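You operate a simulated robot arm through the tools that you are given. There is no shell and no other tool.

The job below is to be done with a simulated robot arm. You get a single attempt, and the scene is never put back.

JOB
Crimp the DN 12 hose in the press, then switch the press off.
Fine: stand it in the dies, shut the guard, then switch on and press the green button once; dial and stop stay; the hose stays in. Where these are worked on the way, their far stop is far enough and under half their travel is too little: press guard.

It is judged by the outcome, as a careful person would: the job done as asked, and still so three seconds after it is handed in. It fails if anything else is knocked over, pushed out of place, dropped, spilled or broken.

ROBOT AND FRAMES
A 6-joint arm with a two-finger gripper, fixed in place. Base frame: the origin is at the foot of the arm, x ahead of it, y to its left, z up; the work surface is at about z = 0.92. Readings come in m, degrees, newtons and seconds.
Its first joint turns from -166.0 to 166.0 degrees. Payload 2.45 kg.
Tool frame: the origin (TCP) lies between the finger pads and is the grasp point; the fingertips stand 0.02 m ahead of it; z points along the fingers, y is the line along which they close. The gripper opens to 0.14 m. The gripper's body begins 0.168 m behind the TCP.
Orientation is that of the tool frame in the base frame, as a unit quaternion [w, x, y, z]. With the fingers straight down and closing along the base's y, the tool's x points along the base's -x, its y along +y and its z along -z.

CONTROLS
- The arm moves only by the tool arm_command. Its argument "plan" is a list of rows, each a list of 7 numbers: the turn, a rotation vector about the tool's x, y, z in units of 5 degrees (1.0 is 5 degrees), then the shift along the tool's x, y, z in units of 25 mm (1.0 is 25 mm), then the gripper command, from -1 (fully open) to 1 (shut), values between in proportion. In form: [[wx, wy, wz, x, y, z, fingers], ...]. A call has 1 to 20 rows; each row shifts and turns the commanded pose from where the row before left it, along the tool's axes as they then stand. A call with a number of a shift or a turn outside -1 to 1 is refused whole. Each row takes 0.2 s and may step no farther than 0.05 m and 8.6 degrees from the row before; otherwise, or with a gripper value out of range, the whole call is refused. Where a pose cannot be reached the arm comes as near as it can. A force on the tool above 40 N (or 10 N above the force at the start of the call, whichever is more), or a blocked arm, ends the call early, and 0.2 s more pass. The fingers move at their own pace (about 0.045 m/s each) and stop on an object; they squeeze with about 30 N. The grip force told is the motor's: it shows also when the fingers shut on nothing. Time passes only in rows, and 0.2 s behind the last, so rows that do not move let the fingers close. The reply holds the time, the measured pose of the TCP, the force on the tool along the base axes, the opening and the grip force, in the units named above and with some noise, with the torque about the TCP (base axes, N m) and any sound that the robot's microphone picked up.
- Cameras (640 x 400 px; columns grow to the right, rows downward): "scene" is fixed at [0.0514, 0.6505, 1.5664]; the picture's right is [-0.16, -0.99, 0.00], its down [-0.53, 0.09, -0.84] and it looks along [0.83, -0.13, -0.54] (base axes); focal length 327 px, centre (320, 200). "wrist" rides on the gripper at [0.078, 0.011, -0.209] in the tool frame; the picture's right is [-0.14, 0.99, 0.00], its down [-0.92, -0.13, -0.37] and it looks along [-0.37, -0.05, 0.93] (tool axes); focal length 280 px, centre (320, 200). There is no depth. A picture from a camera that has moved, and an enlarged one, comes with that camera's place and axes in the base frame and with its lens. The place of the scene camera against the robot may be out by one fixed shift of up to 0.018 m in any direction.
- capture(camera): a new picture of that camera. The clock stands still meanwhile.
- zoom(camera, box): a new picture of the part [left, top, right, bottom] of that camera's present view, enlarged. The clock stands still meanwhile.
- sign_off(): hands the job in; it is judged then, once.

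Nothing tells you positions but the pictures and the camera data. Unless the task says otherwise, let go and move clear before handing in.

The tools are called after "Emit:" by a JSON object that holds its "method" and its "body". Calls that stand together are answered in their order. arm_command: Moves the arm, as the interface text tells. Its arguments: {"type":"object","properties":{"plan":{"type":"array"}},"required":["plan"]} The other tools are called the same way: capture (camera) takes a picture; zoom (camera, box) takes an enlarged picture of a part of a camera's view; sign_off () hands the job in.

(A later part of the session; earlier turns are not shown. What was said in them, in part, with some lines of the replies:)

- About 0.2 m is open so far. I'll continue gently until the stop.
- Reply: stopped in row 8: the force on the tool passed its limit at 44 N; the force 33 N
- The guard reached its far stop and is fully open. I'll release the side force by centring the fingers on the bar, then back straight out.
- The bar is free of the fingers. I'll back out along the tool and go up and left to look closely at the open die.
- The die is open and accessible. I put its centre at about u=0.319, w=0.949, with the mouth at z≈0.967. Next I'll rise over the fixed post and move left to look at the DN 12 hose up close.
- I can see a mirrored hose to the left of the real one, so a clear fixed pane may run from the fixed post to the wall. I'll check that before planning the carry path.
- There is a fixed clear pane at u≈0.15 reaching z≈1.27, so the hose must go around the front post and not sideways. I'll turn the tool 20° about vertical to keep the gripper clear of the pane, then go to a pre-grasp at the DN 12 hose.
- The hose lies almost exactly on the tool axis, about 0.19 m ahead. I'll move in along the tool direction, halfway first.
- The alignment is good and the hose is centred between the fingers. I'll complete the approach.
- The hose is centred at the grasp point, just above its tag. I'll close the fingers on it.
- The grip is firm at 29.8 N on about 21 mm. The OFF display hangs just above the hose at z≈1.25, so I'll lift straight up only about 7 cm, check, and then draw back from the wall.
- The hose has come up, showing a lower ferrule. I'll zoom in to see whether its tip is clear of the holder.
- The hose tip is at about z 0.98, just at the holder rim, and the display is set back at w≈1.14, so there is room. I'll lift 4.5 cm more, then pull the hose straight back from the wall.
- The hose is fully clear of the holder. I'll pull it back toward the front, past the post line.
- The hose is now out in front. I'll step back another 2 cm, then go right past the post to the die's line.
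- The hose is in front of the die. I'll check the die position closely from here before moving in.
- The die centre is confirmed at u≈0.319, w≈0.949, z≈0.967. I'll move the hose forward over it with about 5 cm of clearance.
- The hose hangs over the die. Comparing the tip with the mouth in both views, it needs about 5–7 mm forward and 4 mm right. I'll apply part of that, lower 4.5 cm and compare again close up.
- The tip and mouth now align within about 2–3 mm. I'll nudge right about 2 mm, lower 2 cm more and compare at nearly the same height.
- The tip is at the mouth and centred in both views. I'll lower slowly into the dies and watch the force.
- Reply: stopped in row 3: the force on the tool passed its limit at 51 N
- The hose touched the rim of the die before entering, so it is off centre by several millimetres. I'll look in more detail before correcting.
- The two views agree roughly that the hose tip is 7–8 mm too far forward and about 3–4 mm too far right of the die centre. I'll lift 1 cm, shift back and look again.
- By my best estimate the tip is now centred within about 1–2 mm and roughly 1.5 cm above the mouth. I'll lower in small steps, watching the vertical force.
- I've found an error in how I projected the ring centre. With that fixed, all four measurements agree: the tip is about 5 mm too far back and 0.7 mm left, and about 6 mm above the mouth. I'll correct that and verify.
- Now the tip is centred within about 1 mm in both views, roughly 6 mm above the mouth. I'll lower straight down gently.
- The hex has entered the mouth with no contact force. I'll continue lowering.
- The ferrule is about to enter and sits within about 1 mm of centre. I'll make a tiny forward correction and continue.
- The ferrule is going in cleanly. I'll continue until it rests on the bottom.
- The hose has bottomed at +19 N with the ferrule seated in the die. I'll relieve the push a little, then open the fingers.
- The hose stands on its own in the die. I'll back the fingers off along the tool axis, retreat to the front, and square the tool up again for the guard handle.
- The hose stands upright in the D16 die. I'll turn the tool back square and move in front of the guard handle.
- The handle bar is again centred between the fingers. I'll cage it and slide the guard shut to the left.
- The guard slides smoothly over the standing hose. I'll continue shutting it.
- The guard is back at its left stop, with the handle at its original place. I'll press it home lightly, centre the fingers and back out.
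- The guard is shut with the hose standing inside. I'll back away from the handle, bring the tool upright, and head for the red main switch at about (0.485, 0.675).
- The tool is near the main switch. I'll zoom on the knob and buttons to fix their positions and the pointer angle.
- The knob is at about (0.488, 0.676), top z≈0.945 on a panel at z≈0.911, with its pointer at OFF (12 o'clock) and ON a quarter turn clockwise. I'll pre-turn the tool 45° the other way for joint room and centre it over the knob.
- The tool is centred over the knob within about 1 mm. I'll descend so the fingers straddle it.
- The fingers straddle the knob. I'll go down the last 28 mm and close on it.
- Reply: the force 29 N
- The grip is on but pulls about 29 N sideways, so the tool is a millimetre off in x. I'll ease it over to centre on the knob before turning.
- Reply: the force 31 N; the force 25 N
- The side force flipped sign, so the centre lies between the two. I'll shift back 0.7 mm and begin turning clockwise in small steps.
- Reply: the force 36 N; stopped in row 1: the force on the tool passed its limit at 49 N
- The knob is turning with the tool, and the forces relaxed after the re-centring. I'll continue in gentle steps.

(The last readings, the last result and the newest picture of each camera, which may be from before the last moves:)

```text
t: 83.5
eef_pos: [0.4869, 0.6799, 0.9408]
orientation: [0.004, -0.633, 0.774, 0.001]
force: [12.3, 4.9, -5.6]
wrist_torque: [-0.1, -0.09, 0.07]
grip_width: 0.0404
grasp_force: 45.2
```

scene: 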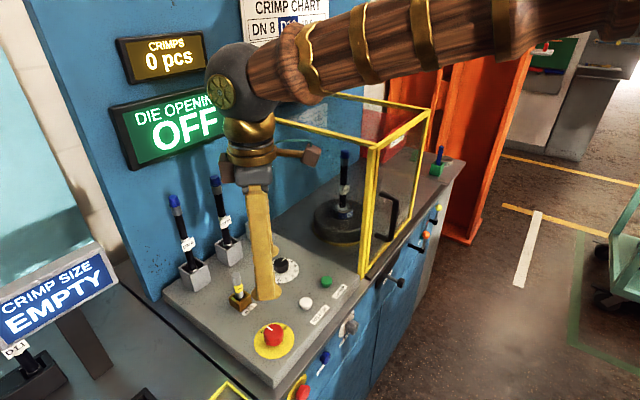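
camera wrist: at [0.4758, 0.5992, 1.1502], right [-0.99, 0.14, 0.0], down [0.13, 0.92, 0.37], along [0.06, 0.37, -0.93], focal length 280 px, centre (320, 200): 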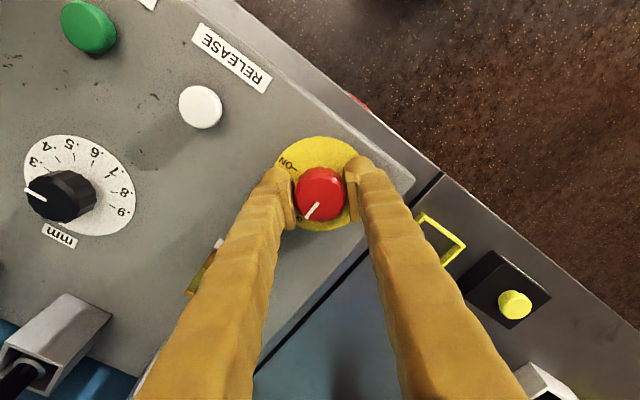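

Emit:
{"method": "arm_command", "body": {"plan": [[0, 0, 0.8, 0, 0, 0, 1], [0, 0, 0.8, 0, 0, 0, 1], [0, 0, 0.8, 0, 0, 0, 1], [0, 0, 0.8, 0, 0, 0, 1], [0, 0, 0.8, 0, 0, 0, 1]]}}

Emit:
{"method": "zoom", "body": {"camera": "wrist", "box": [250, 130, 390, 250]}}

```text
t: 84.7
eef_pos: [0.4865, 0.6781, 0.9406]
orientation: [0.004, -0.489, 0.872, 0.001]
force: [22.2, 7.9, -1.9]
wrist_torque: [0.19, -0.3, 0.05]
grip_width: 0.0404
grasp_force: 45.1
```

```text
3.33 times, centred on (320, 190) of wrist
camera zoom: at [0.4364, 0.6156, 1.1499], right [-0.77, 0.63, 0.0], down [0.59, 0.72, 0.38], along [0.24, 0.29, -0.93], focal length 935 px, centre (320, 233)
```

zoom: 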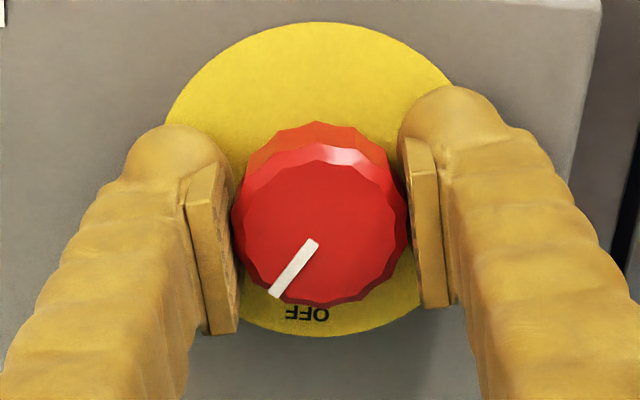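

The pointer is following, with about 31° done. I'll continue the turn toward ON.

Emit:
{"method": "arm_command", "body": {"plan": [[0, 0, 0.8, -0.02, -0.015, 0, 1], [0, 0, 0.8, 0, 0, 0, 1], [0, 0, 0.8, 0, 0, 0, 1], [0, 0, 0.8, 0, 0, 0, 1], [0, 0, 0.8, 0, 0, 0, 1], [0, 0, 0.8, 0, 0, 0, 1]]}}

Emit:
{"method": "capture", "body": {"camera": "scene"}}

```text
t: 86.1
eef_pos: [0.4872, 0.6788, 0.9406]
orientation: [0.002, -0.299, 0.954, 0.002]
force: [-24.9, 14.9, -21.0]
wrist_torque: [-0.11, 0.5, 0.03]
grip_width: 0.04
grasp_force: 44.9
```

```text
taken
```

scene: 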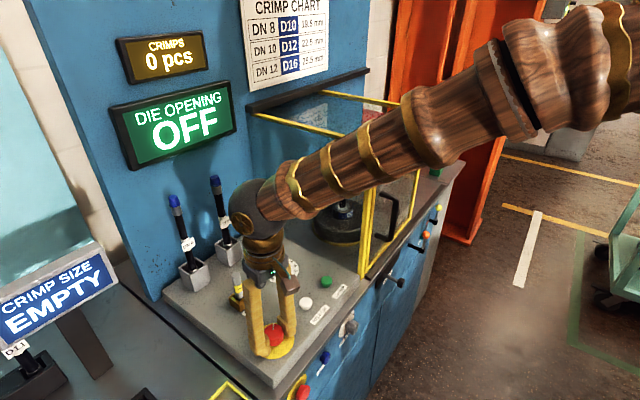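

Emit:
{"method": "arm_command", "body": {"plan": [[0, 0, 0, 0.01, 0.02, 0.015, 1], [0, 0, 0.7, 0, 0, 0, 1], [0, 0, 0.7, 0, 0, 0, 1], [0, 0, 0.7, 0, 0, 0, 1], [0, 0, 0.7, 0, 0, 0, 1]]}}

Emit:
{"method": "zoom", "body": {"camera": "wrist", "box": [250, 130, 390, 250]}}

Emit:
{"method": "capture", "body": {"camera": "scene"}}

```text
t: 87.3
eef_pos: [0.4889, 0.6782, 0.9407]
orientation: [0.003, -0.179, 0.984, 0.003]
force: [-16.2, -21.3, 6.1]
wrist_torque: [-0.31, 0.25, -0.06]
grip_width: 0.04
grasp_force: 44.9
```

```text
3.33 times, centred on (320, 190) of wrist
camera zoom: at [0.4093, 0.6594, 1.1502], right [-0.22, 0.98, 0.0], down [0.9, 0.2, 0.37], along [0.36, 0.09, -0.93], focal length 935 px, centre (320, 233)
```

zoom: 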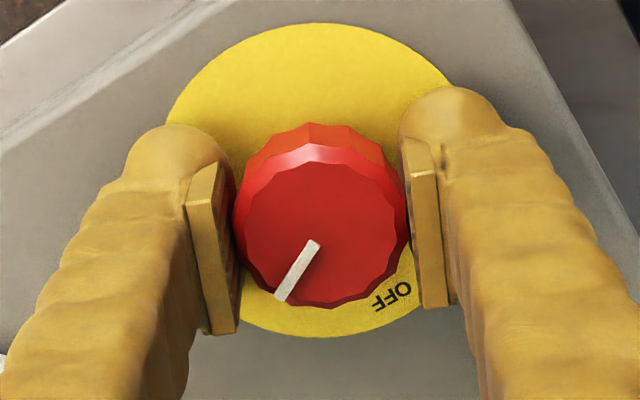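

```text
taken
```

scene: 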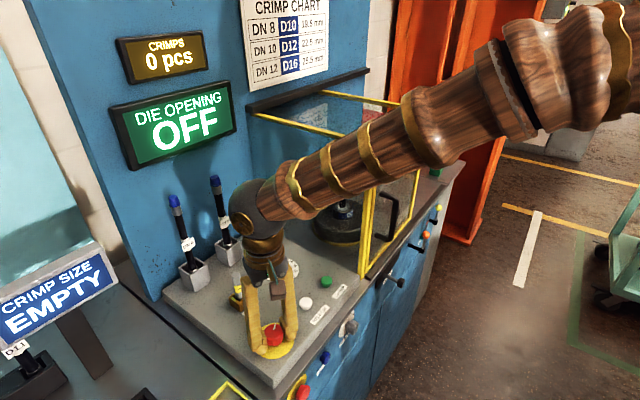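

About 69° done. I'll continue toward ON and watch for the stop or the display change.

Emit:
{"method": "arm_command", "body": {"plan": [[0, 0, 0, 0.01, -0.02, 0, 1], [0, 0, 0.7, 0, 0, 0, 1], [0, 0, 0.7, 0, 0, 0, 1], [0, 0, 0.7, 0, 0, 0, 1]]}}

Emit:
{"method": "capture", "body": {"camera": "scene"}}

Emit:
{"method": "zoom", "body": {"camera": "wrist", "box": [250, 130, 390, 250]}}

```text
t: 88.3
eef_pos: [0.4873, 0.6789, 0.9419]
orientation: [0.002, -0.088, 0.996, 0.002]
force: [-11.2, -14.9, 4.3]
wrist_torque: [-0.09, -0.26, -0.08]
grip_width: 0.0399
grasp_force: 45.0
```

```text
taken
```

scene: 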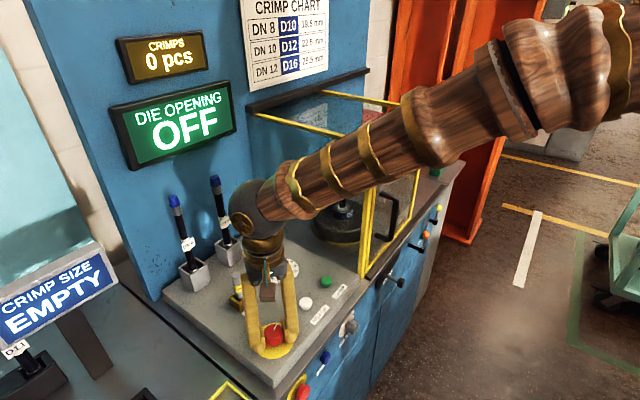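

```text
3.33 times, centred on (320, 190) of wrist
camera zoom: at [0.4076, 0.6737, 1.1503], right [-0.04, 1.0, 0.01], down [0.93, 0.03, 0.37], along [0.37, 0.02, -0.93], focal length 935 px, centre (320, 233)
```

zoom: 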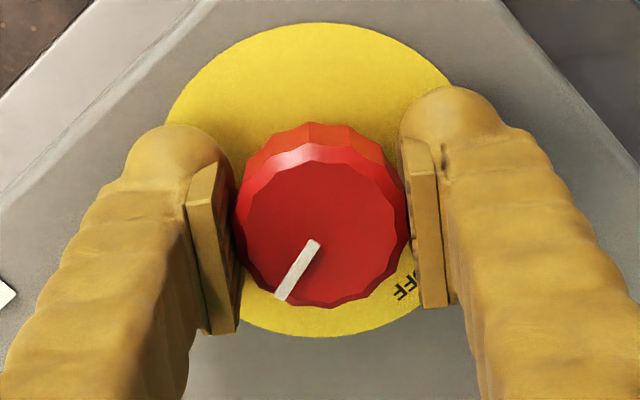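

Emit:
{"method": "arm_command", "body": {"plan": [[0, 0, 0.7, 0.01, -0.01, 0, 1], [0, 0, 0.7, 0, 0, 0, 1], [0, 0, 0.7, 0, 0, 0, 1]]}}

Emit:
{"method": "capture", "body": {"camera": "scene"}}

Emit:
{"method": "zoom", "body": {"camera": "wrist", "box": [250, 130, 390, 250]}}

```text
t: 89.1
eef_pos: [0.4882, 0.6794, 0.9409]
orientation: [0.002, 0.003, 1.0, 0.003]
force: [13.3, 6.6, -8.8]
wrist_torque: [0.06, -0.4, -0.12]
grip_width: 0.0401
grasp_force: 45.1
```

```text
taken
```

scene: 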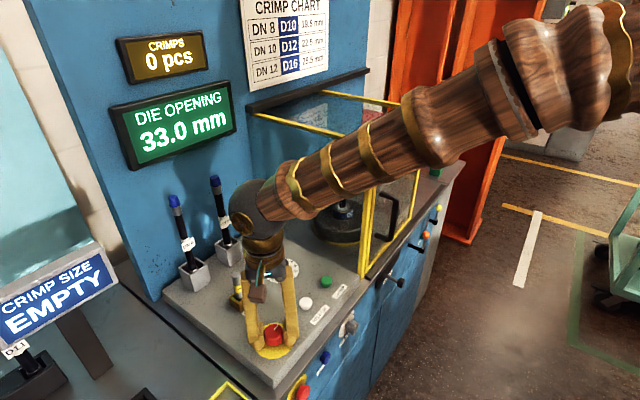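

```text
3.33 times, centred on (320, 190) of wrist
camera zoom: at [0.4082, 0.6879, 1.1503], right [0.14, 0.99, 0.01], down [0.92, -0.14, 0.37], along [0.37, -0.05, -0.93], focal length 935 px, centre (320, 233)
```

zoom: 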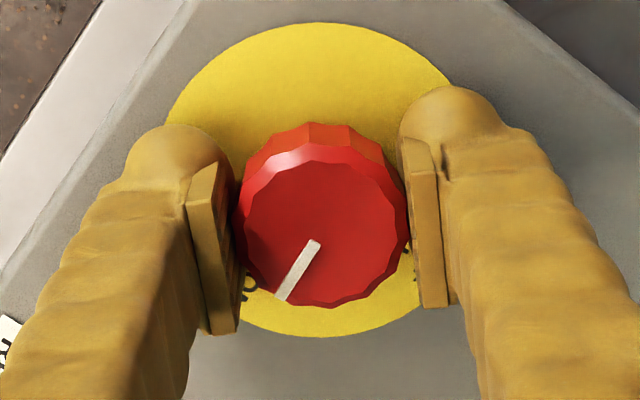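

The press is on and the display reads 33.0 mm. I'll turn a couple of degrees more for a firm ON, then release and rise.

Emit:
{"method": "arm_command", "body": {"plan": [[0, 0, 0.5, 0, 0, 0, 1], [0, 0, 0, 0, 0, 0, 1], [0, 0, 0, 0, 0, 0, 0.6], [0, 0, 0, 0, 0, 0, 0.2], [0, 0, 0, 0, 0, 0, -0.1], [0, 0, 0, 0, 0, 0, -0.1], [0, 0, 0, 0, 0, 0, -0.1]]}}

Emit:
{"method": "zoom", "body": {"camera": "wrist", "box": [250, 130, 390, 250]}}

Emit:
{"method": "capture", "body": {"camera": "scene"}}

```text
t: 90.7
eef_pos: [0.4855, 0.6783, 0.9408]
orientation: [0.002, 0.025, 1.0, 0.003]
force: [0.2, 0.4, 0.6]
wrist_torque: [0.05, -0.01, 0.01]
grip_width: 0.0769
grasp_force: 0.0
```

```text
3.33 times, centred on (320, 190) of wrist
camera zoom: at [0.4082, 0.6906, 1.1504], right [0.19, 0.98, 0.01], down [0.91, -0.18, 0.37], along [0.37, -0.06, -0.93], focal length 935 px, centre (320, 233)
```

zoom: 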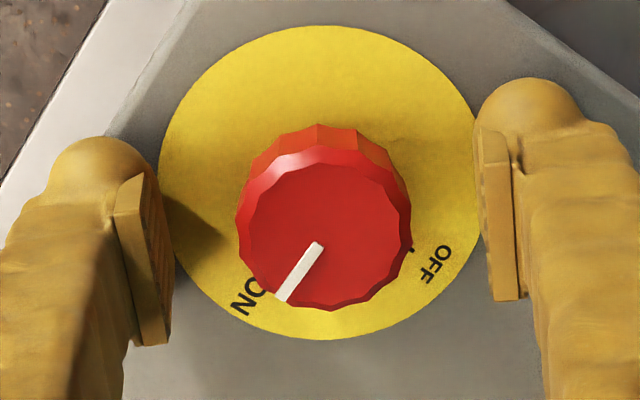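

```text
taken
```

scene: 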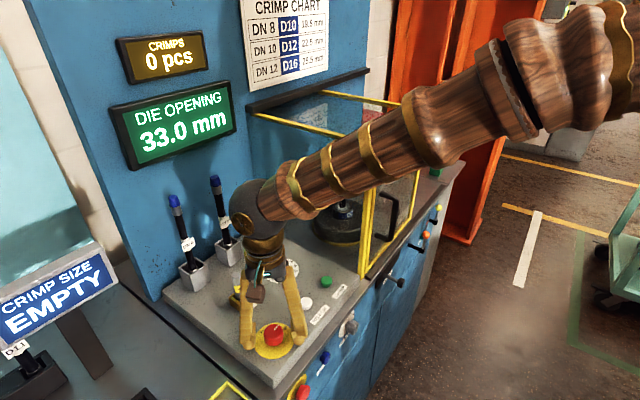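

The pointer is at ON. I'll rise clear, close the fingers and move above the green CRIMP button.

Emit:
{"method": "arm_command", "body": {"plan": [[0, 0, 0, 0, 0, -1, -0.1], [0, 0, 0, 0, 0, -1, -0.1], [0, 0, 0, 0, 0, -1, -0.1], [0, 0, 0, 0, 0, -1, -0.1], [0, 0, 0, 0, 0, -1, 0.3], [0, 0, 0, 0, 0, -1, 0.7], [0, 0, 0.85, 0, 0, 0, 1], [0, 0, 0.85, 0, 0, 0, 1], [0, 0, 0.85, 0, 0, 0, 1], [0, 0, 0.85, 0, 0, 0, 1], [0, 0, 0, -0.896, -0.41, 0, 1], [0, 0, 0, -0.896, -0.41, 0, 1], [0, 0, 0, -0.896, -0.41, 0, 1], [0, 0, 0, -0.896, -0.41, 0, 1], [0, 0, 0, -0.896, -0.41, 0, 1], [0, 0, 0, -0.896, -0.41, 0, 1], [0, 0, 0, -0.896, -0.41, 0, 1], [0, 0, 0, -0.896, -0.41, 0, 1], [0, 0, 0, 0, 0, 0, 1]]}}

Emit:
{"method": "capture", "body": {"camera": "wrist"}}

Emit:
{"method": "capture", "body": {"camera": "scene"}}

Emit:
{"method": "zoom", "body": {"camera": "wrist", "box": [250, 100, 390, 240]}}

```text
t: 94.7
eef_pos: [0.6274, 0.5408, 1.0903]
orientation: [0.002, 0.172, 0.985, 0.004]
force: [-0.4, 0.9, 0.3]
wrist_torque: [0.02, -0.01, 0.03]
grip_width: 0.0
grasp_force: 29.3
```

```text
taken
camera wrist: at [0.5569, 0.576, 1.2997], right [0.47, 0.89, 0.01], down [0.82, -0.43, 0.37], along [0.33, -0.17, -0.93], focal length 280 px, centre (320, 200)
```

wrist: 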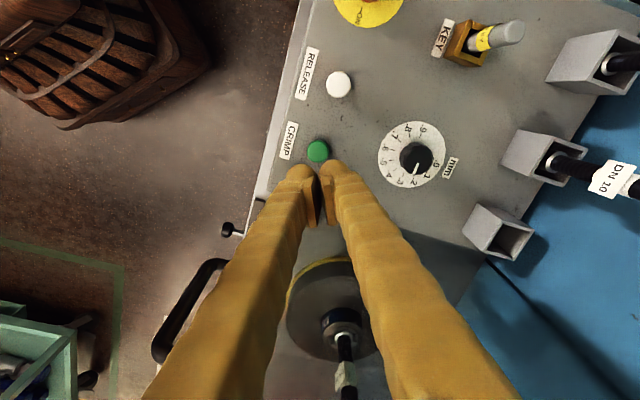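

```text
taken
```

scene: 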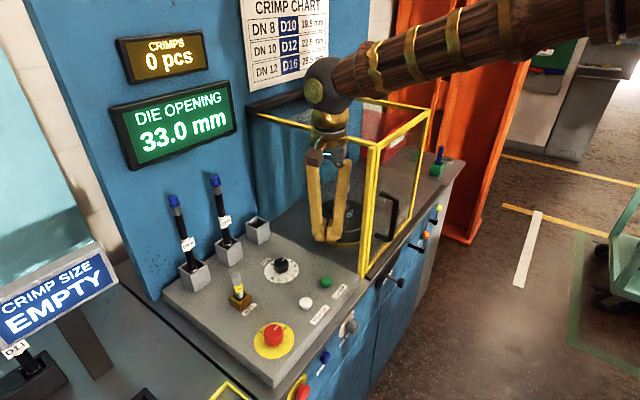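

```text
2.86 times, centred on (320, 170) of wrist
camera zoom: at [0.5569, 0.576, 1.2997], right [0.47, 0.89, 0.01], down [0.82, -0.43, 0.37], along [0.33, -0.17, -0.93], focal length 801 px, centre (320, 286)
```

zoom: 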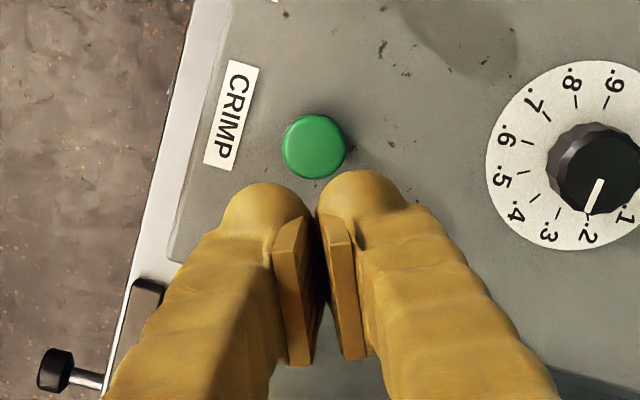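

The closed fingers are above the CRIMP button, needing a shift of about 4–5 mm. I'll align and descend to just above it.

Emit:
{"method": "arm_command", "body": {"plan": [[0, 0, 0, 0.054, -0.18, 0, 1], [0, 0, 0, 0, 0, 1, 1], [0, 0, 0, 0, 0, 1, 1], [0, 0, 0, 0, 0, 1, 1], [0, 0, 0, 0, 0, 1, 1], [0, 0, 0, 0, 0, 1, 1], [0, 0, 0, 0, 0, 0, 1]]}}

Emit:
{"method": "zoom", "body": {"camera": "wrist", "box": [250, 100, 390, 240]}}

Emit:
{"method": "zoom", "body": {"camera": "scene", "box": [270, 220, 380, 320]}}

```text
t: 96.3
eef_pos: [0.6261, 0.5351, 0.9655]
orientation: [0.002, 0.172, 0.985, 0.003]
force: [-0.4, -0.4, -0.2]
wrist_torque: [0.01, 0.02, -0.04]
grip_width: 0.0
grasp_force: 29.2
```

```text
2.86 times, centred on (320, 170) of wrist
camera zoom: at [0.5547, 0.5709, 1.174], right [0.47, 0.89, 0.01], down [0.82, -0.43, 0.37], along [0.33, -0.17, -0.93], focal length 801 px, centre (320, 286)
```

zoom: 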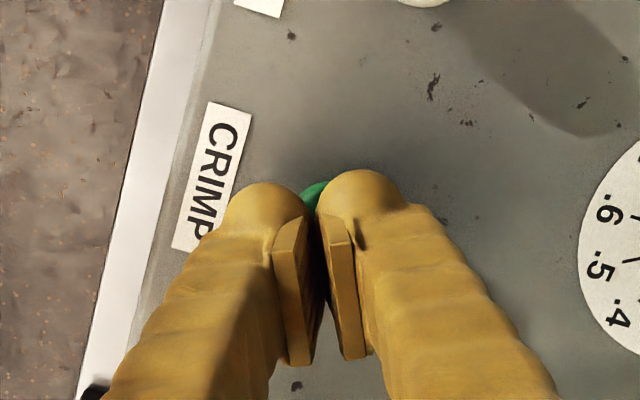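

```text
4.00 times, centred on (325, 270) of scene
camera zoom: at [0.0514, 0.6505, 1.5664], right [-0.16, -0.99, 0.0], down [-0.53, 0.09, -0.84], along [0.83, -0.13, -0.54], focal length 1307 px, centre (300, -80)
```

zoom: 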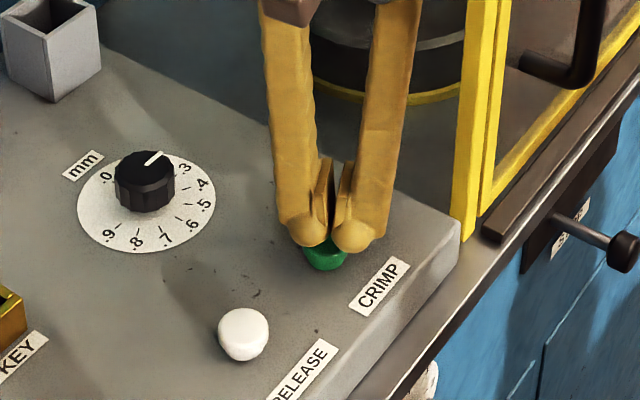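

The fingertips are centred about 17 mm above the button. I'll press it once, slowly.

Emit:
{"method": "arm_command", "body": {"plan": [[0, 0, 0, 0, 0, 0.28, 1], [0, 0, 0, 0, 0, 0.28, 1], [0, 0, 0, 0, 0, 0.08, 1], [0, 0, 0, 0, 0, 0.08, 1]]}}

Emit:
{"method": "capture", "body": {"camera": "scene"}}

```text
t: 97.3
eef_pos: [0.6264, 0.5359, 0.9477]
orientation: [0.003, 0.172, 0.985, 0.004]
force: [1.5, -12.7, 34.8]
wrist_torque: [-0.12, 0.03, 0.02]
grip_width: 0.006
grasp_force: 28.9
heard: click
```

```text
taken
```

scene: 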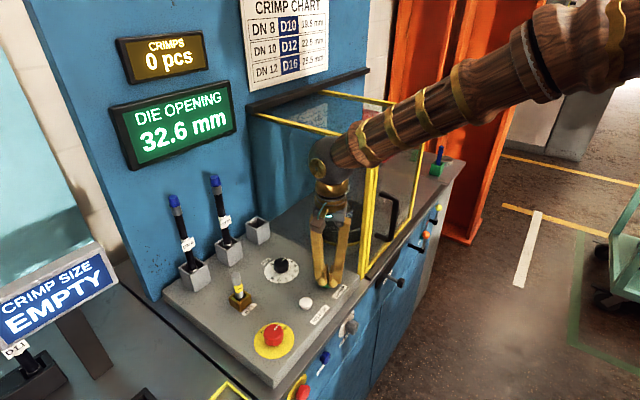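

I heard a click and the die opening is falling (32.6 mm), so the crimp has started. I'll lift off and wait for it to finish.

Emit:
{"method": "arm_command", "body": {"plan": [[0, 0, 0, 0, 0, -0.5, 1], [0, 0, 0, 0, 0, -1, 1], [0, 0, 0, 0, 0, -1, 1]]}}

Emit:
{"method": "capture", "body": {"camera": "scene"}}

```text
t: 98.1
eef_pos: [0.6247, 0.5379, 1.0102]
orientation: [0.001, 0.173, 0.985, 0.003]
force: [-0.5, 0.0, 0.1]
wrist_torque: [0.0, 0.03, 0.01]
grip_width: 0.0
grasp_force: 29.2
```

```text
taken
```

scene: 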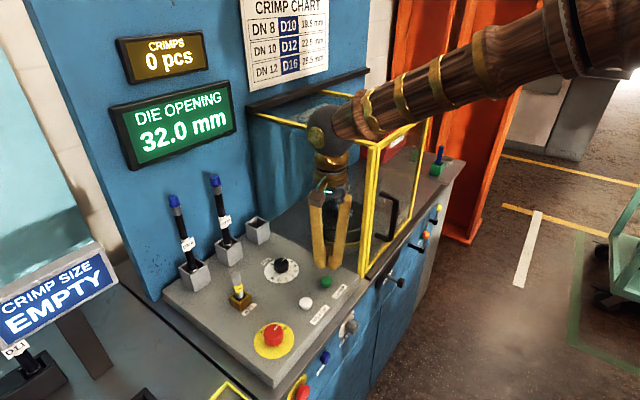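

The cycle continues hands-off at 32.0 mm and falling. While it runs I'll move back above the main switch and wait there.

Emit:
{"method": "arm_command", "body": {"plan": [[0, 0, 0, 0, 0, -1, 1], [0, 0, 0, 0, 0, -1, 1], [0, 0, 0, 0, 0, -1, 1], [0, 0, -0.99, 0, 0, 0, 1], [0, 0, -0.99, 0, 0, 0, 0.5], [0, 0, -0.99, 0, 0, 0, 0.1], [0, 0, -0.99, 0, 0, 0, -0.1], [0, 0, 0, 0.915, 0.937, 0, -0.1], [0, 0, 0, 0.915, 0.937, 0, -0.1], [0, 0, 0, 0.915, 0.937, 0, -0.1], [0, 0, 0, 0.915, 0.937, 0, -0.1], [0, 0, 0, 0.915, 0.937, 0, -0.1], [0, 0, 0, 0.915, 0.937, 0, -0.1], [0, 0, 0, 0, 0, 0, -0.1]]}}

Emit:
{"method": "capture", "body": {"camera": "scene"}}

Emit:
{"method": "capture", "body": {"camera": "wrist"}}

```text
t: 101.1
eef_pos: [0.488, 0.6766, 1.0866]
orientation: [0.003, 0.0, 1.0, 0.004]
force: [-1.2, -0.5, 0.0]
wrist_torque: [0.0, 0.01, 0.01]
grip_width: 0.0769
grasp_force: 0.0
```

```text
taken
```

scene: 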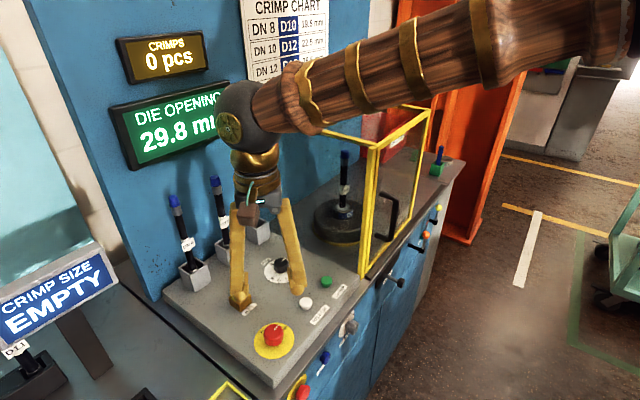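

```text
taken
camera wrist: at [0.4097, 0.6849, 1.296], right [0.14, 0.99, 0.01], down [0.92, -0.13, 0.37], along [0.37, -0.04, -0.93], focal length 280 px, centre (320, 200)
```

wrist: 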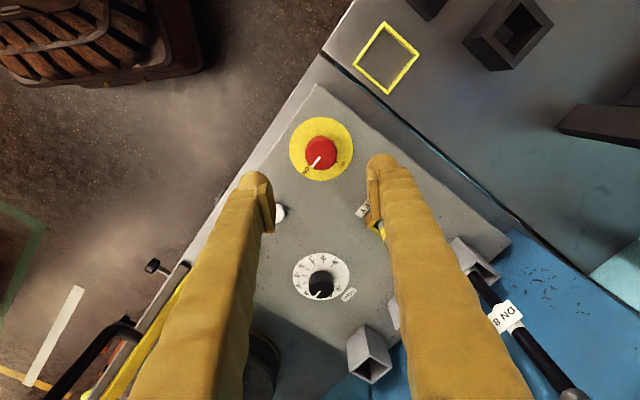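

The press is still closing (29.8 mm). I'll wait in place.

Emit:
{"method": "arm_command", "body": {"plan": [[0, 0, 0, 0, 0, 0, -0.1], [0, 0, 0, 0, 0, 0, -0.1], [0, 0, 0, 0, 0, 0, -0.1], [0, 0, 0, 0, 0, 0, -0.1], [0, 0, 0, 0, 0, 0, -0.1], [0, 0, 0, 0, 0, 0, -0.1], [0, 0, 0, 0, 0, 0, -0.1], [0, 0, 0, 0, 0, 0, -0.1], [0, 0, 0, 0, 0, 0, -0.1], [0, 0, 0, 0, 0, 0, -0.1], [0, 0, 0, 0, 0, 0, -0.1], [0, 0, 0, 0, 0, 0, -0.1], [0, 0, 0, 0, 0, 0, -0.1], [0, 0, 0, 0, 0, 0, -0.1], [0, 0, 0, 0, 0, 0, -0.1], [0, 0, 0, 0, 0, 0, -0.1], [0, 0, 0, 0, 0, 0, -0.1], [0, 0, 0, 0, 0, 0, -0.1], [0, 0, 0, 0, 0, 0, -0.1], [0, 0, 0, 0, 0, 0, -0.1]]}}

Emit:
{"method": "zoom", "body": {"camera": "scene", "box": [100, 20, 260, 180]}}

```text
t: 105.3
eef_pos: [0.4892, 0.6754, 1.0869]
orientation: [0.003, 0.0, 1.0, 0.003]
force: [0.6, 0.0, 0.4]
wrist_torque: [0.01, 0.0, 0.01]
grip_width: 0.077
grasp_force: 0.1
```

```text
2.50 times, centred on (180, 100) of scene
camera zoom: at [0.0514, 0.6505, 1.5664], right [-0.16, -0.99, 0.0], down [-0.53, 0.09, -0.84], along [0.83, -0.13, -0.54], focal length 817 px, centre (670, 450)
```

zoom: 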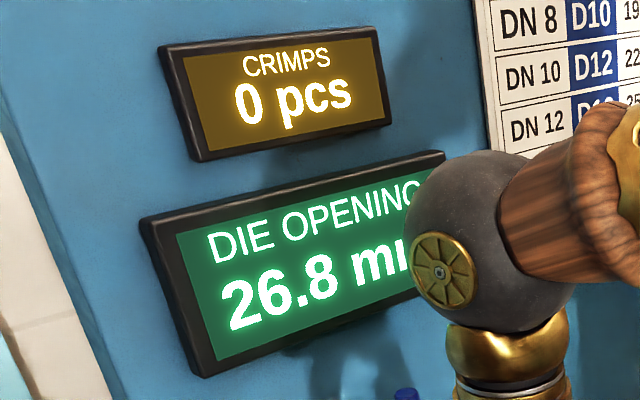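

The opening is at 26.8 mm, nearing the 25.5 mm crimp size. I'll keep waiting.

Emit:
{"method": "arm_command", "body": {"plan": [[0, 0, 0, 0, 0, 0, -0.1], [0, 0, 0, 0, 0, 0, -0.1], [0, 0, 0, 0, 0, 0, -0.1], [0, 0, 0, 0, 0, 0, -0.1], [0, 0, 0, 0, 0, 0, -0.1], [0, 0, 0, 0, 0, 0, -0.1], [0, 0, 0, 0, 0, 0, -0.1], [0, 0, 0, 0, 0, 0, -0.1], [0, 0, 0, 0, 0, 0, -0.1], [0, 0, 0, 0, 0, 0, -0.1], [0, 0, 0, 0, 0, 0, -0.1], [0, 0, 0, 0, 0, 0, -0.1], [0, 0, 0, 0, 0, 0, -0.1], [0, 0, 0, 0, 0, 0, -0.1], [0, 0, 0, 0, 0, 0, -0.1]]}}

Emit:
{"method": "zoom", "body": {"camera": "scene", "box": [100, 20, 260, 180]}}

Emit:
{"method": "zoom", "body": {"camera": "scene", "box": [300, 130, 400, 250]}}

```text
t: 108.5
eef_pos: [0.4887, 0.6769, 1.0863]
orientation: [0.003, 0.0, 1.0, 0.004]
force: [-0.5, 0.8, -0.2]
wrist_torque: [0.03, 0.05, -0.01]
grip_width: 0.0769
grasp_force: 0.0
```

```text
2.50 times, centred on (180, 100) of scene
camera zoom: at [0.0514, 0.6505, 1.5664], right [-0.16, -0.99, 0.0], down [-0.53, 0.09, -0.84], along [0.83, -0.13, -0.54], focal length 817 px, centre (670, 450)
```

zoom: 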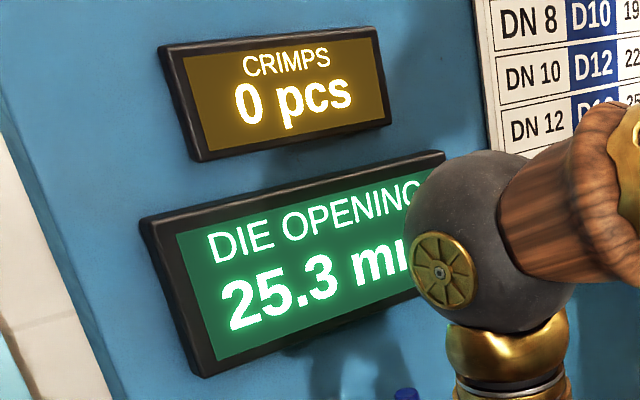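

```text
3.33 times, centred on (350, 190) of scene
camera zoom: at [0.0514, 0.6505, 1.5664], right [-0.16, -0.99, 0.0], down [-0.53, 0.09, -0.84], along [0.83, -0.13, -0.54], focal length 1089 px, centre (220, 233)
```

zoom: 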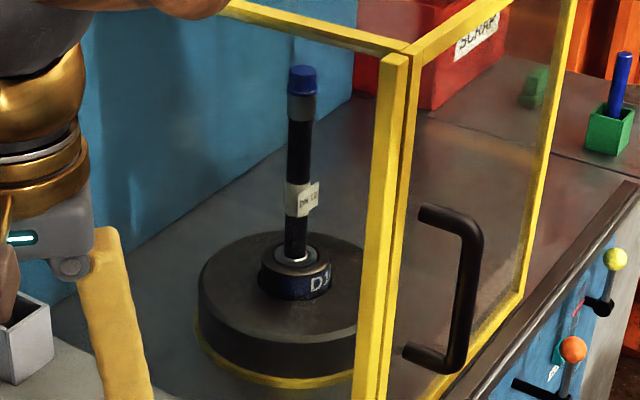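

It reads 25.3 mm with the count still at 0, so the cycle isn't finished. I'll keep waiting.

Emit:
{"method": "arm_command", "body": {"plan": [[0, 0, 0, 0, 0, 0, -0.1], [0, 0, 0, 0, 0, 0, -0.1], [0, 0, 0, 0, 0, 0, -0.1], [0, 0, 0, 0, 0, 0, -0.1], [0, 0, 0, 0, 0, 0, -0.1], [0, 0, 0, 0, 0, 0, -0.1], [0, 0, 0, 0, 0, 0, -0.1], [0, 0, 0, 0, 0, 0, -0.1], [0, 0, 0, 0, 0, 0, -0.1], [0, 0, 0, 0, 0, 0, -0.1]]}}

Emit:
{"method": "zoom", "body": {"camera": "scene", "box": [100, 20, 260, 180]}}

```text
t: 110.7
eef_pos: [0.4893, 0.6763, 1.0854]
orientation: [0.003, 0.001, 1.0, 0.004]
force: [1.0, -0.5, 0.3]
wrist_torque: [0.0, -0.03, 0.0]
grip_width: 0.0769
grasp_force: 0.0
```

```text
2.50 times, centred on (180, 100) of scene
camera zoom: at [0.0514, 0.6505, 1.5664], right [-0.16, -0.99, 0.0], down [-0.53, 0.09, -0.84], along [0.83, -0.13, -0.54], focal length 817 px, centre (670, 450)
```

zoom: 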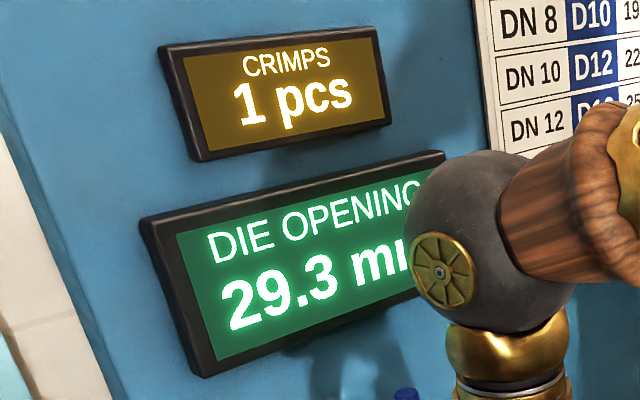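

The crimp counted (1 pcs) and the dies are reopening at 29.3 mm. I'll wait until they are fully open again.

Emit:
{"method": "arm_command", "body": {"plan": [[0, 0, 0, 0, 0, 0, -0.1], [0, 0, 0, 0, 0, 0, -0.1], [0, 0, 0, 0, 0, 0, -0.1], [0, 0, 0, 0, 0, 0, -0.1], [0, 0, 0, 0, 0, 0, -0.1], [0, 0, 0, 0, 0, 0, -0.1], [0, 0, 0, 0, 0, 0, -0.1], [0, 0, 0, 0, 0, 0, -0.1], [0, 0, 0, 0, 0, 0, -0.1], [0, 0, 0, 0, 0, 0, -0.1], [0, 0, 0, 0, 0, 0, -0.1], [0, 0, 0, 0, 0, 0, -0.1]]}}

Emit:
{"method": "zoom", "body": {"camera": "scene", "box": [100, 20, 260, 180]}}

Emit:
{"method": "zoom", "body": {"camera": "wrist", "box": [250, 90, 390, 210]}}

```text
t: 113.3
eef_pos: [0.4899, 0.6759, 1.0864]
orientation: [0.002, 0.0, 1.0, 0.003]
force: [0.1, 0.4, -0.7]
wrist_torque: [-0.01, 0.03, -0.02]
grip_width: 0.0771
grasp_force: 0.0
```

```text
2.50 times, centred on (180, 100) of scene
camera zoom: at [0.0514, 0.6505, 1.5664], right [-0.16, -0.99, 0.0], down [-0.53, 0.09, -0.84], along [0.83, -0.13, -0.54], focal length 817 px, centre (670, 450)
```

zoom: 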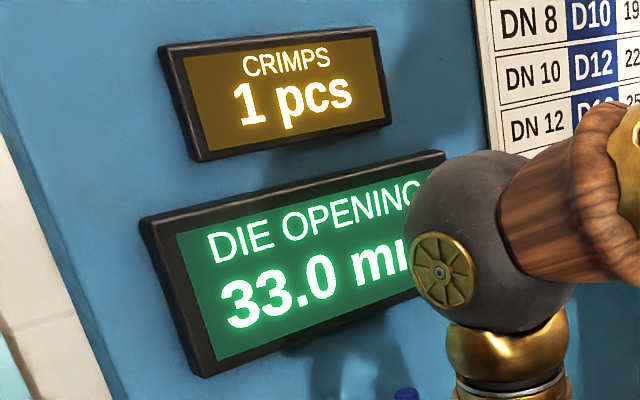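

```text
3.33 times, centred on (320, 150) of wrist
camera zoom: at [0.4099, 0.6848, 1.2959], right [0.14, 0.99, 0.01], down [0.92, -0.13, 0.37], along [0.37, -0.04, -0.93], focal length 935 px, centre (320, 367)
```

zoom: 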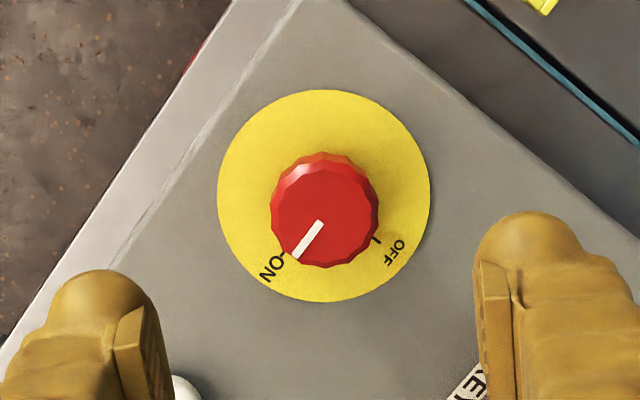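

The cycle is complete: 1 piece, dies back at 33.0 mm. Now I'll lower onto the switch knob to turn it back to OFF.

Emit:
{"method": "arm_command", "body": {"plan": [[0, 0, 0, 0.06, 0.064, 0.97, -0.1], [0, 0, 0, 0, 0, 0.97, -0.1], [0, 0, 0, 0, 0, 0.97, -0.1], [0, 0, 0, 0, 0, 0.97, -0.1], [0, 0, 0, 0, 0, 0.9, -0.1], [0, 0, 0, 0, 0, 0, -0.1]]}}

Emit:
{"method": "zoom", "body": {"camera": "wrist", "box": [250, 130, 390, 250]}}

```text
t: 114.7
eef_pos: [0.4864, 0.6795, 0.9642]
orientation: [0.003, 0.0, 1.0, 0.004]
force: [0.2, -1.1, 0.4]
wrist_torque: [-0.02, -0.03, 0.04]
grip_width: 0.0772
grasp_force: 0.1
```

```text
3.33 times, centred on (320, 190) of wrist
camera zoom: at [0.407, 0.6881, 1.1743], right [0.14, 0.99, 0.01], down [0.92, -0.13, 0.37], along [0.37, -0.04, -0.93], focal length 935 px, centre (320, 233)
```

zoom: 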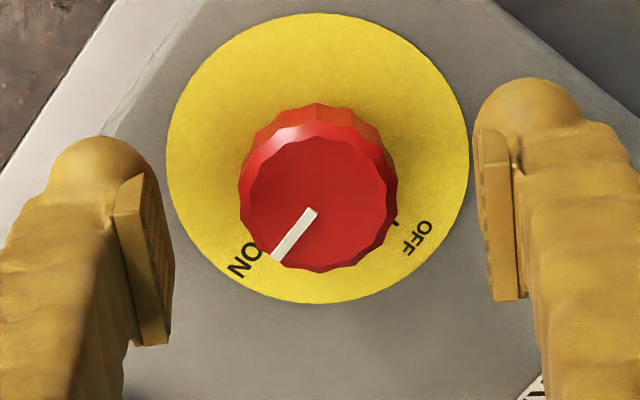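

Emit:
{"method": "arm_command", "body": {"plan": [[0, 0, 0, 0, -0.04, 0.5, -0.1], [0, 0, 0, 0, 0, 0.44, -0.1], [0, 0, 0, 0, 0, 0, 0.2], [0, 0, 0, 0, 0, 0, 0.5], [0, 0, 0, 0, 0, 0, 0.8], [0, 0, 0, 0, 0, 0, 1], [0, 0, 0, 0, 0, 0, 1]]}}

Emit:
{"method": "zoom", "body": {"camera": "wrist", "box": [250, 130, 390, 250]}}

```text
t: 116.3
eef_pos: [0.4868, 0.6789, 0.9438]
orientation: [0.003, 0.0, 1.0, 0.004]
force: [0.0, 0.0, -0.7]
wrist_torque: [-0.01, 0.02, 0.04]
grip_width: 0.0404
grasp_force: 44.2
```

```text
3.33 times, centred on (320, 190) of wrist
camera zoom: at [0.4071, 0.6876, 1.153], right [0.14, 0.99, 0.01], down [0.92, -0.13, 0.37], along [0.37, -0.04, -0.93], focal length 935 px, centre (320, 233)
```

zoom: 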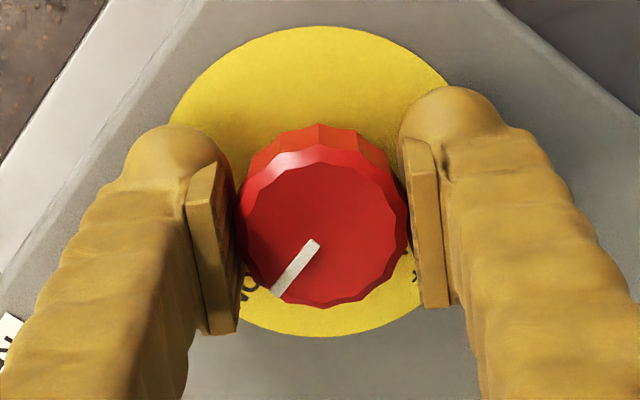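

The grip is well centred with no side force. I'll turn counter-clockwise toward OFF.

Emit:
{"method": "arm_command", "body": {"plan": [[0, 0, -0.7, 0, 0, 0, 1], [0, 0, -0.8, 0, 0, 0, 1], [0, 0, -0.8, 0, 0, 0, 1], [0, 0, -0.8, 0, 0, 0, 1], [0, 0, -0.8, 0, 0, 0, 1], [0, 0, -0.8, 0, 0, 0, 1]]}}

Emit:
{"method": "zoom", "body": {"camera": "scene", "box": [100, 20, 360, 380]}}

```text
t: 117.7
eef_pos: [0.4861, 0.6784, 0.9418]
orientation: [0.003, -0.205, 0.979, 0.003]
force: [-12.3, -1.7, 31.5]
wrist_torque: [-0.04, 0.04, -0.06]
grip_width: 0.0404
grasp_force: 44.4
```

```text
1.11 times, centred on (230, 200) of scene
camera zoom: at [0.0514, 0.6505, 1.5664], right [-0.16, -0.99, 0.0], down [-0.53, 0.09, -0.84], along [0.83, -0.13, -0.54], focal length 363 px, centre (420, 200)
```

zoom: 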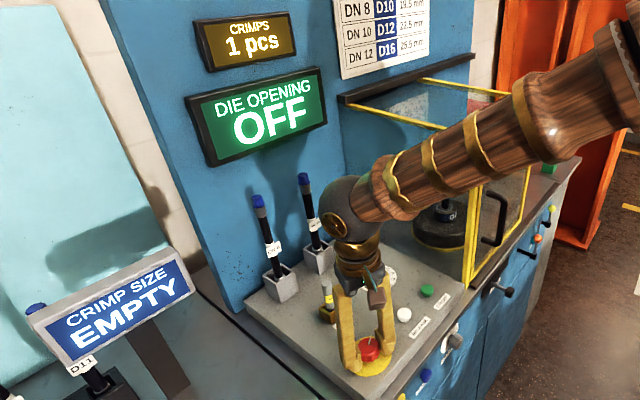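

The display already reads OFF, but I'll continue to the full OFF mark, easing the vertical force.

Emit:
{"method": "arm_command", "body": {"plan": [[0, 0, 0, 0, 0, -0.04, 1], [0, 0, -0.8, 0, 0, 0, 1], [0, 0, -0.8, 0, 0, 0, 1], [0, 0, -0.8, 0, 0, 0, 1], [0, 0, -0.8, 0, 0, 0, 1], [0, 0, -0.8, 0, 0, 0, 1]]}}

Emit:
{"method": "zoom", "body": {"camera": "wrist", "box": [250, 130, 390, 250]}}

```text
t: 119.1
eef_pos: [0.4869, 0.6784, 0.9434]
orientation: [0.004, -0.371, 0.929, 0.002]
force: [8.8, 12.3, 0.1]
wrist_torque: [0.29, -0.26, 0.03]
grip_width: 0.0405
grasp_force: 44.6
```

```text
3.33 times, centred on (320, 190) of wrist
camera zoom: at [0.4215, 0.6298, 1.1521], right [-0.58, 0.81, 0.0], down [0.75, 0.54, 0.38], along [0.3, 0.22, -0.93], focal length 935 px, centre (320, 233)
```

zoom: 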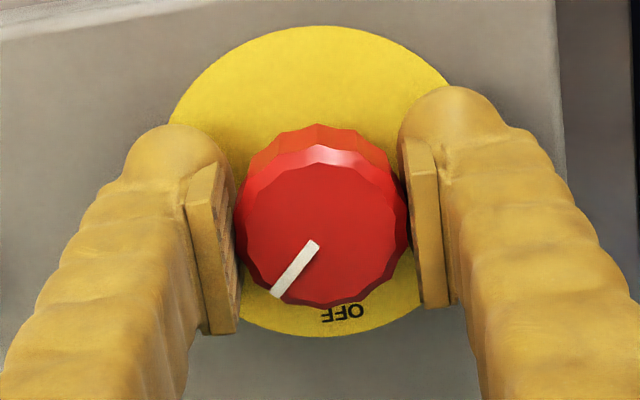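

Emit:
{"method": "arm_command", "body": {"plan": [[0, 0, -0.8, 0, 0, 0, 1], [0, 0, -0.8, 0, 0, 0, 1], [0, 0, -0.8, 0, 0, 0, 1], [0, 0, -0.8, 0, 0, 0, 1], [0, 0, -0.8, 0, 0, 0, 1], [0, 0, -0.8, 0, 0, 0, 1]]}}

Emit:
{"method": "zoom", "body": {"camera": "wrist", "box": [250, 130, 390, 250]}}

```text
t: 120.5
eef_pos: [0.4868, 0.6771, 0.9427]
orientation: [0.003, -0.556, 0.831, 0.001]
force: [33.0, -8.5, -13.1]
wrist_torque: [-0.18, -0.22, -0.01]
grip_width: 0.0402
grasp_force: 44.7
```

```text
3.33 times, centred on (320, 190) of wrist
camera zoom: at [0.4461, 0.6077, 1.1522], right [-0.86, 0.51, 0.0], down [0.47, 0.8, 0.38], along [0.19, 0.32, -0.93], focal length 935 px, centre (320, 233)
```

zoom: 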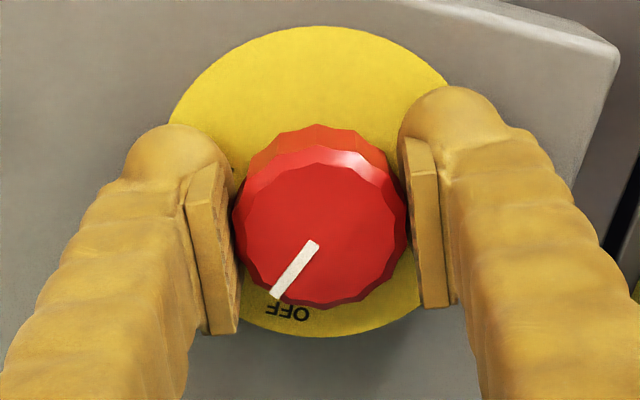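

Emit:
{"method": "arm_command", "body": {"plan": [[0, 0, 0, 0, -0.025, 0.01, 1], [0, 0, -0.7, 0, 0, 0, 1], [0, 0, -0.7, 0, 0, 0, 1], [0, 0, -0.7, 0, 0, 0, 1]]}}

Emit:
{"method": "zoom", "body": {"camera": "wrist", "box": [250, 130, 390, 250]}}

```text
t: 121.5
eef_pos: [0.4874, 0.6777, 0.9446]
orientation: [0.004, -0.629, 0.777, 0.0]
force: [23.4, -11.0, -24.4]
wrist_torque: [-0.05, 0.04, 0.12]
grip_width: 0.0404
grasp_force: 44.6
```

```text
3.33 times, centred on (320, 190) of wrist
camera zoom: at [0.4597, 0.6025, 1.1524], right [-0.94, 0.34, 0.0], down [0.31, 0.87, 0.37], along [0.13, 0.35, -0.93], focal length 935 px, centre (320, 233)
```

zoom: 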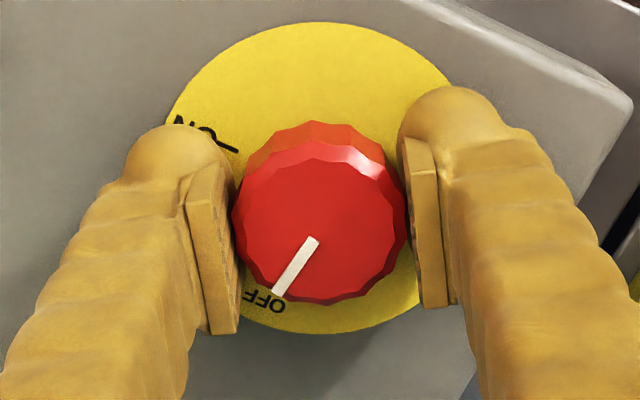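

Emit:
{"method": "arm_command", "body": {"plan": [[0, 0, 0, 0, -0.01, 0.02, 1], [0, 0, -0.7, 0, 0, 0, 1], [0, 0, -0.7, 0, 0, 0, 1], [0, 0, -0.6, 0, 0, 0, 1]]}}

Emit:
{"method": "zoom", "body": {"camera": "wrist", "box": [250, 130, 390, 250]}}

```text
t: 122.5
eef_pos: [0.4884, 0.6797, 0.9435]
orientation: [0.005, -0.695, 0.719, 0.002]
force: [13.5, -5.8, -0.3]
wrist_torque: [0.08, -0.08, -1.1]
grip_width: 0.04
grasp_force: 45.5
```

```text
3.33 times, centred on (320, 190) of wrist
camera zoom: at [0.4728, 0.5987, 1.1523], right [-0.99, 0.17, 0.0], down [0.16, 0.91, 0.38], along [0.07, 0.37, -0.93], focal length 935 px, centre (320, 233)
```

zoom: 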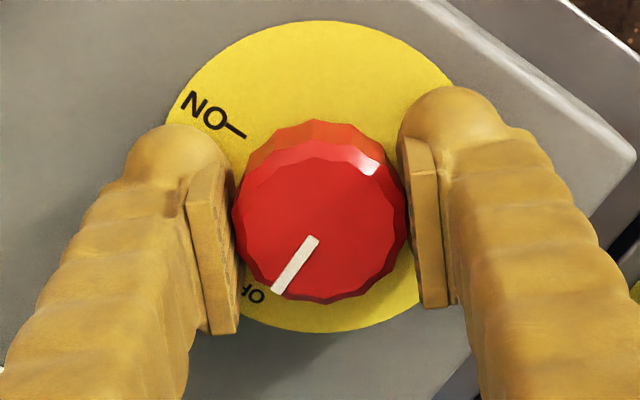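

The torque rise shows the knob is at its OFF stop. I'll open the fingers and rise clear.

Emit:
{"method": "arm_command", "body": {"plan": [[0, 0, 0, 0, 0, 0, 0.6], [0, 0, 0, 0, 0, 0, 0.2], [0, 0, 0, 0, 0, 0, -0.1], [0, 0, 0, 0, 0, 0, -0.1], [0, 0, 0, 0, 0, -0.5, -0.1], [0, 0, 0, 0, 0, -1, -0.1], [0, 0, 0, 0, 0, -1, -0.1], [0, 0, 0, 0, 0, -1, -0.1], [0, 0, 0, 0, 0, -1, -0.1], [0, 0, 0, 0, 0, -1, -0.1], [0, 0, 0, 0, 0, -1, -0.1], [0, 0, 0, 0, 0, -1, -0.1], [0, 0, 0, 0, 0, 0, -0.1]]}}

Emit:
{"method": "capture", "body": {"camera": "wrist"}}

Emit:
{"method": "capture", "body": {"camera": "scene"}}

```text
t: 125.3
eef_pos: [0.4888, 0.6761, 1.1295]
orientation: [0.004, -0.695, 0.719, 0.001]
force: [-0.2, -0.4, 0.4]
wrist_torque: [0.0, 0.02, 0.01]
grip_width: 0.0769
grasp_force: 0.0
```

```text
taken
camera wrist: at [0.4749, 0.5958, 1.3383], right [-0.98, 0.17, 0.0], down [0.16, 0.91, 0.38], along [0.07, 0.37, -0.93], focal length 280 px, centre (320, 200)
```

wrist: 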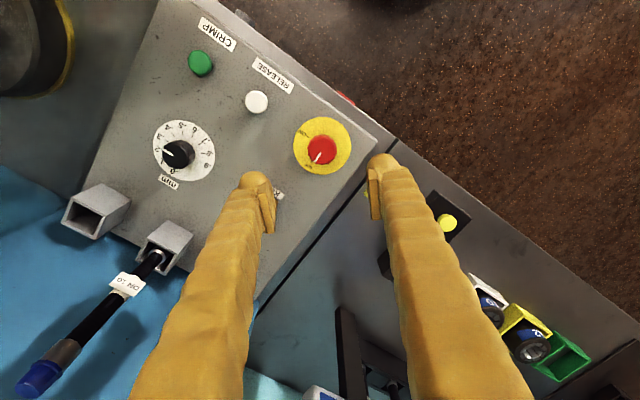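

```text
taken
```

scene: 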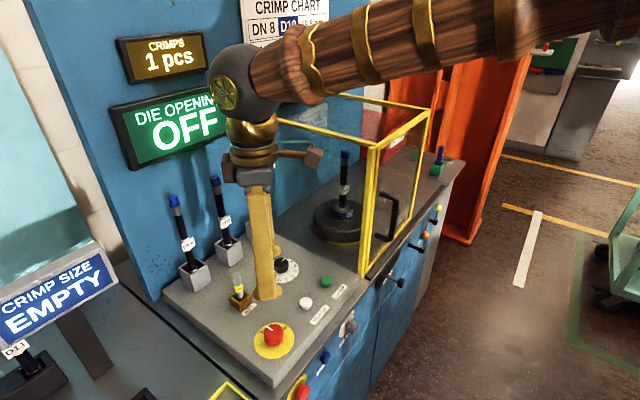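

The press is off with 1 crimp counted. I'll move the arm clear to the front and do a final check of everything.

Emit:
{"method": "arm_command", "body": {"plan": [[0, 0, 0, 0, 0, -1, -0.1], [0, 0, 0, 0, 0, -1, -0.1], [0, 0, 0, 0.96, 0.92, -0.3, -0.1], [0, 0, 0, 0.96, 0.92, -0.3, -0.1], [0, 0, 0, 0.96, 0.92, -0.3, -0.1], [0, 0, 0, 0.96, 0.92, -0.3, -0.1], [0, 0, 0, 0.96, 0.92, -0.3, -0.1], [0, 0, 0, 0.96, 0.92, -0.3, -0.1], [0, 0, 0, 0, 0, 0, -0.1]]}}

Emit:
{"method": "capture", "body": {"camera": "scene"}}

Emit:
{"method": "zoom", "body": {"camera": "scene", "box": [290, 90, 450, 290]}}

Emit:
{"method": "zoom", "body": {"camera": "scene", "box": [160, 230, 360, 390]}}

Emit:
{"method": "zoom", "body": {"camera": "scene", "box": [100, 20, 260, 180]}}

```text
t: 127.3
eef_pos: [0.3454, 0.537, 1.2214]
orientation: [0.004, -0.695, 0.719, 0.0]
force: [0.2, 0.1, 0.3]
wrist_torque: [0.0, 0.01, 0.03]
grip_width: 0.0769
grasp_force: 0.1
```

```text
taken
```

scene: 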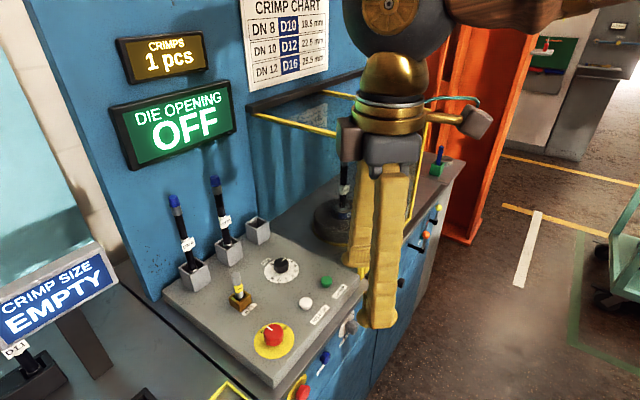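

```text
2.00 times, centred on (370, 190) of scene
camera zoom: at [0.0514, 0.6505, 1.5664], right [-0.16, -0.99, 0.0], down [-0.53, 0.09, -0.84], along [0.83, -0.13, -0.54], focal length 654 px, centre (220, 220)
```

zoom: 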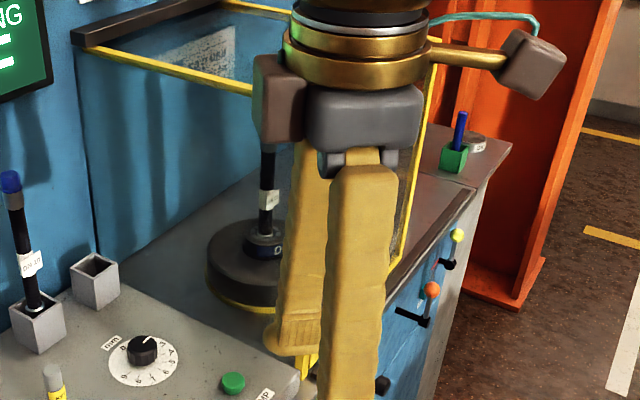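

```text
2.50 times, centred on (260, 310) of scene
camera zoom: at [0.0514, 0.6505, 1.5664], right [-0.16, -0.99, 0.0], down [-0.53, 0.09, -0.84], along [0.83, -0.13, -0.54], focal length 817 px, centre (470, -75)
```

zoom: 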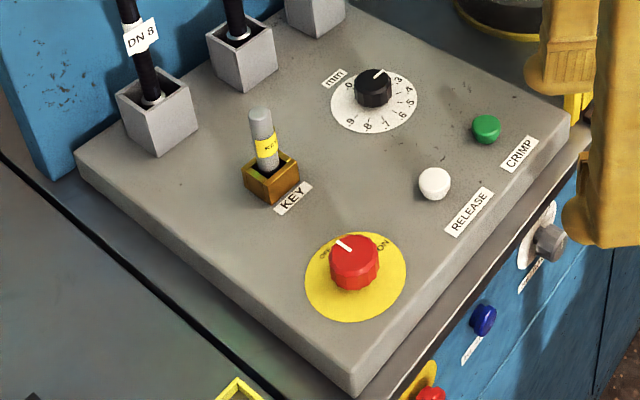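

```text
2.50 times, centred on (180, 100) of scene
camera zoom: at [0.0514, 0.6505, 1.5664], right [-0.16, -0.99, 0.0], down [-0.53, 0.09, -0.84], along [0.83, -0.13, -0.54], focal length 817 px, centre (670, 450)
```

zoom: 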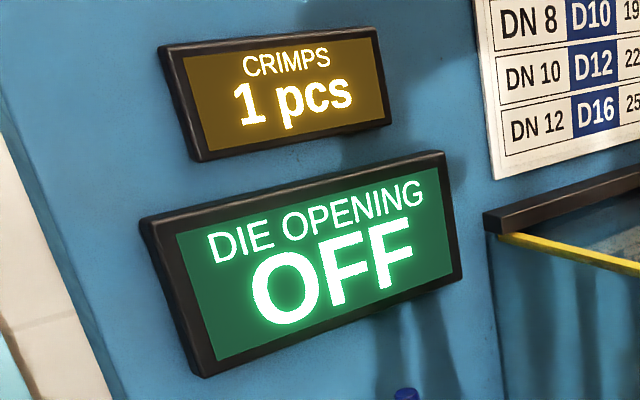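

The switch is at OFF, the count is 1 pcs, the guard is shut and the DN 12 hose stands in the D16 dies. The dial and the other hoses and controls look unchanged, and the arm is clear, so I'm handing in.

Emit:
{"method": "sign_off", "body": {}}

```text
The job is handed in.
```

The DN 12 hose is crimped and the press is off. The display reads OFF and the counter shows 1 pcs.

- **Dies and guard:** I stood the hose in the D16 dies, which match DN 12 on the chart. The guard was shut at the start, so I slid it open to load the hose. I then closed it to its stop before switching on.
- **Crimp:** I pressed the green button once. The die opening went down to 25.3 mm, the lowest reading I saw, and then back to 33.0 mm, and the count went from 0 to 1. The chart shows 25.5 mm for DN 12. The 0.2 mm difference may come from the mm dial, which sits at about .2, but I left the dial alone as asked.
- **Switch:** I turned the knob back to its OFF stop.
- **Left as it was:** the hose is still standing in the dies. The dial, key and other hoses look unchanged in the final pictures, and I did not touch the stop. The last view of the guard, from just before the arm moved clear, shows it shut.

One thing went less cleanly: the hose touched the rim of the die on the first try and slid about 5 mm in the fingers. I lifted it, re-centred it, and it went in without further contact until it seated.
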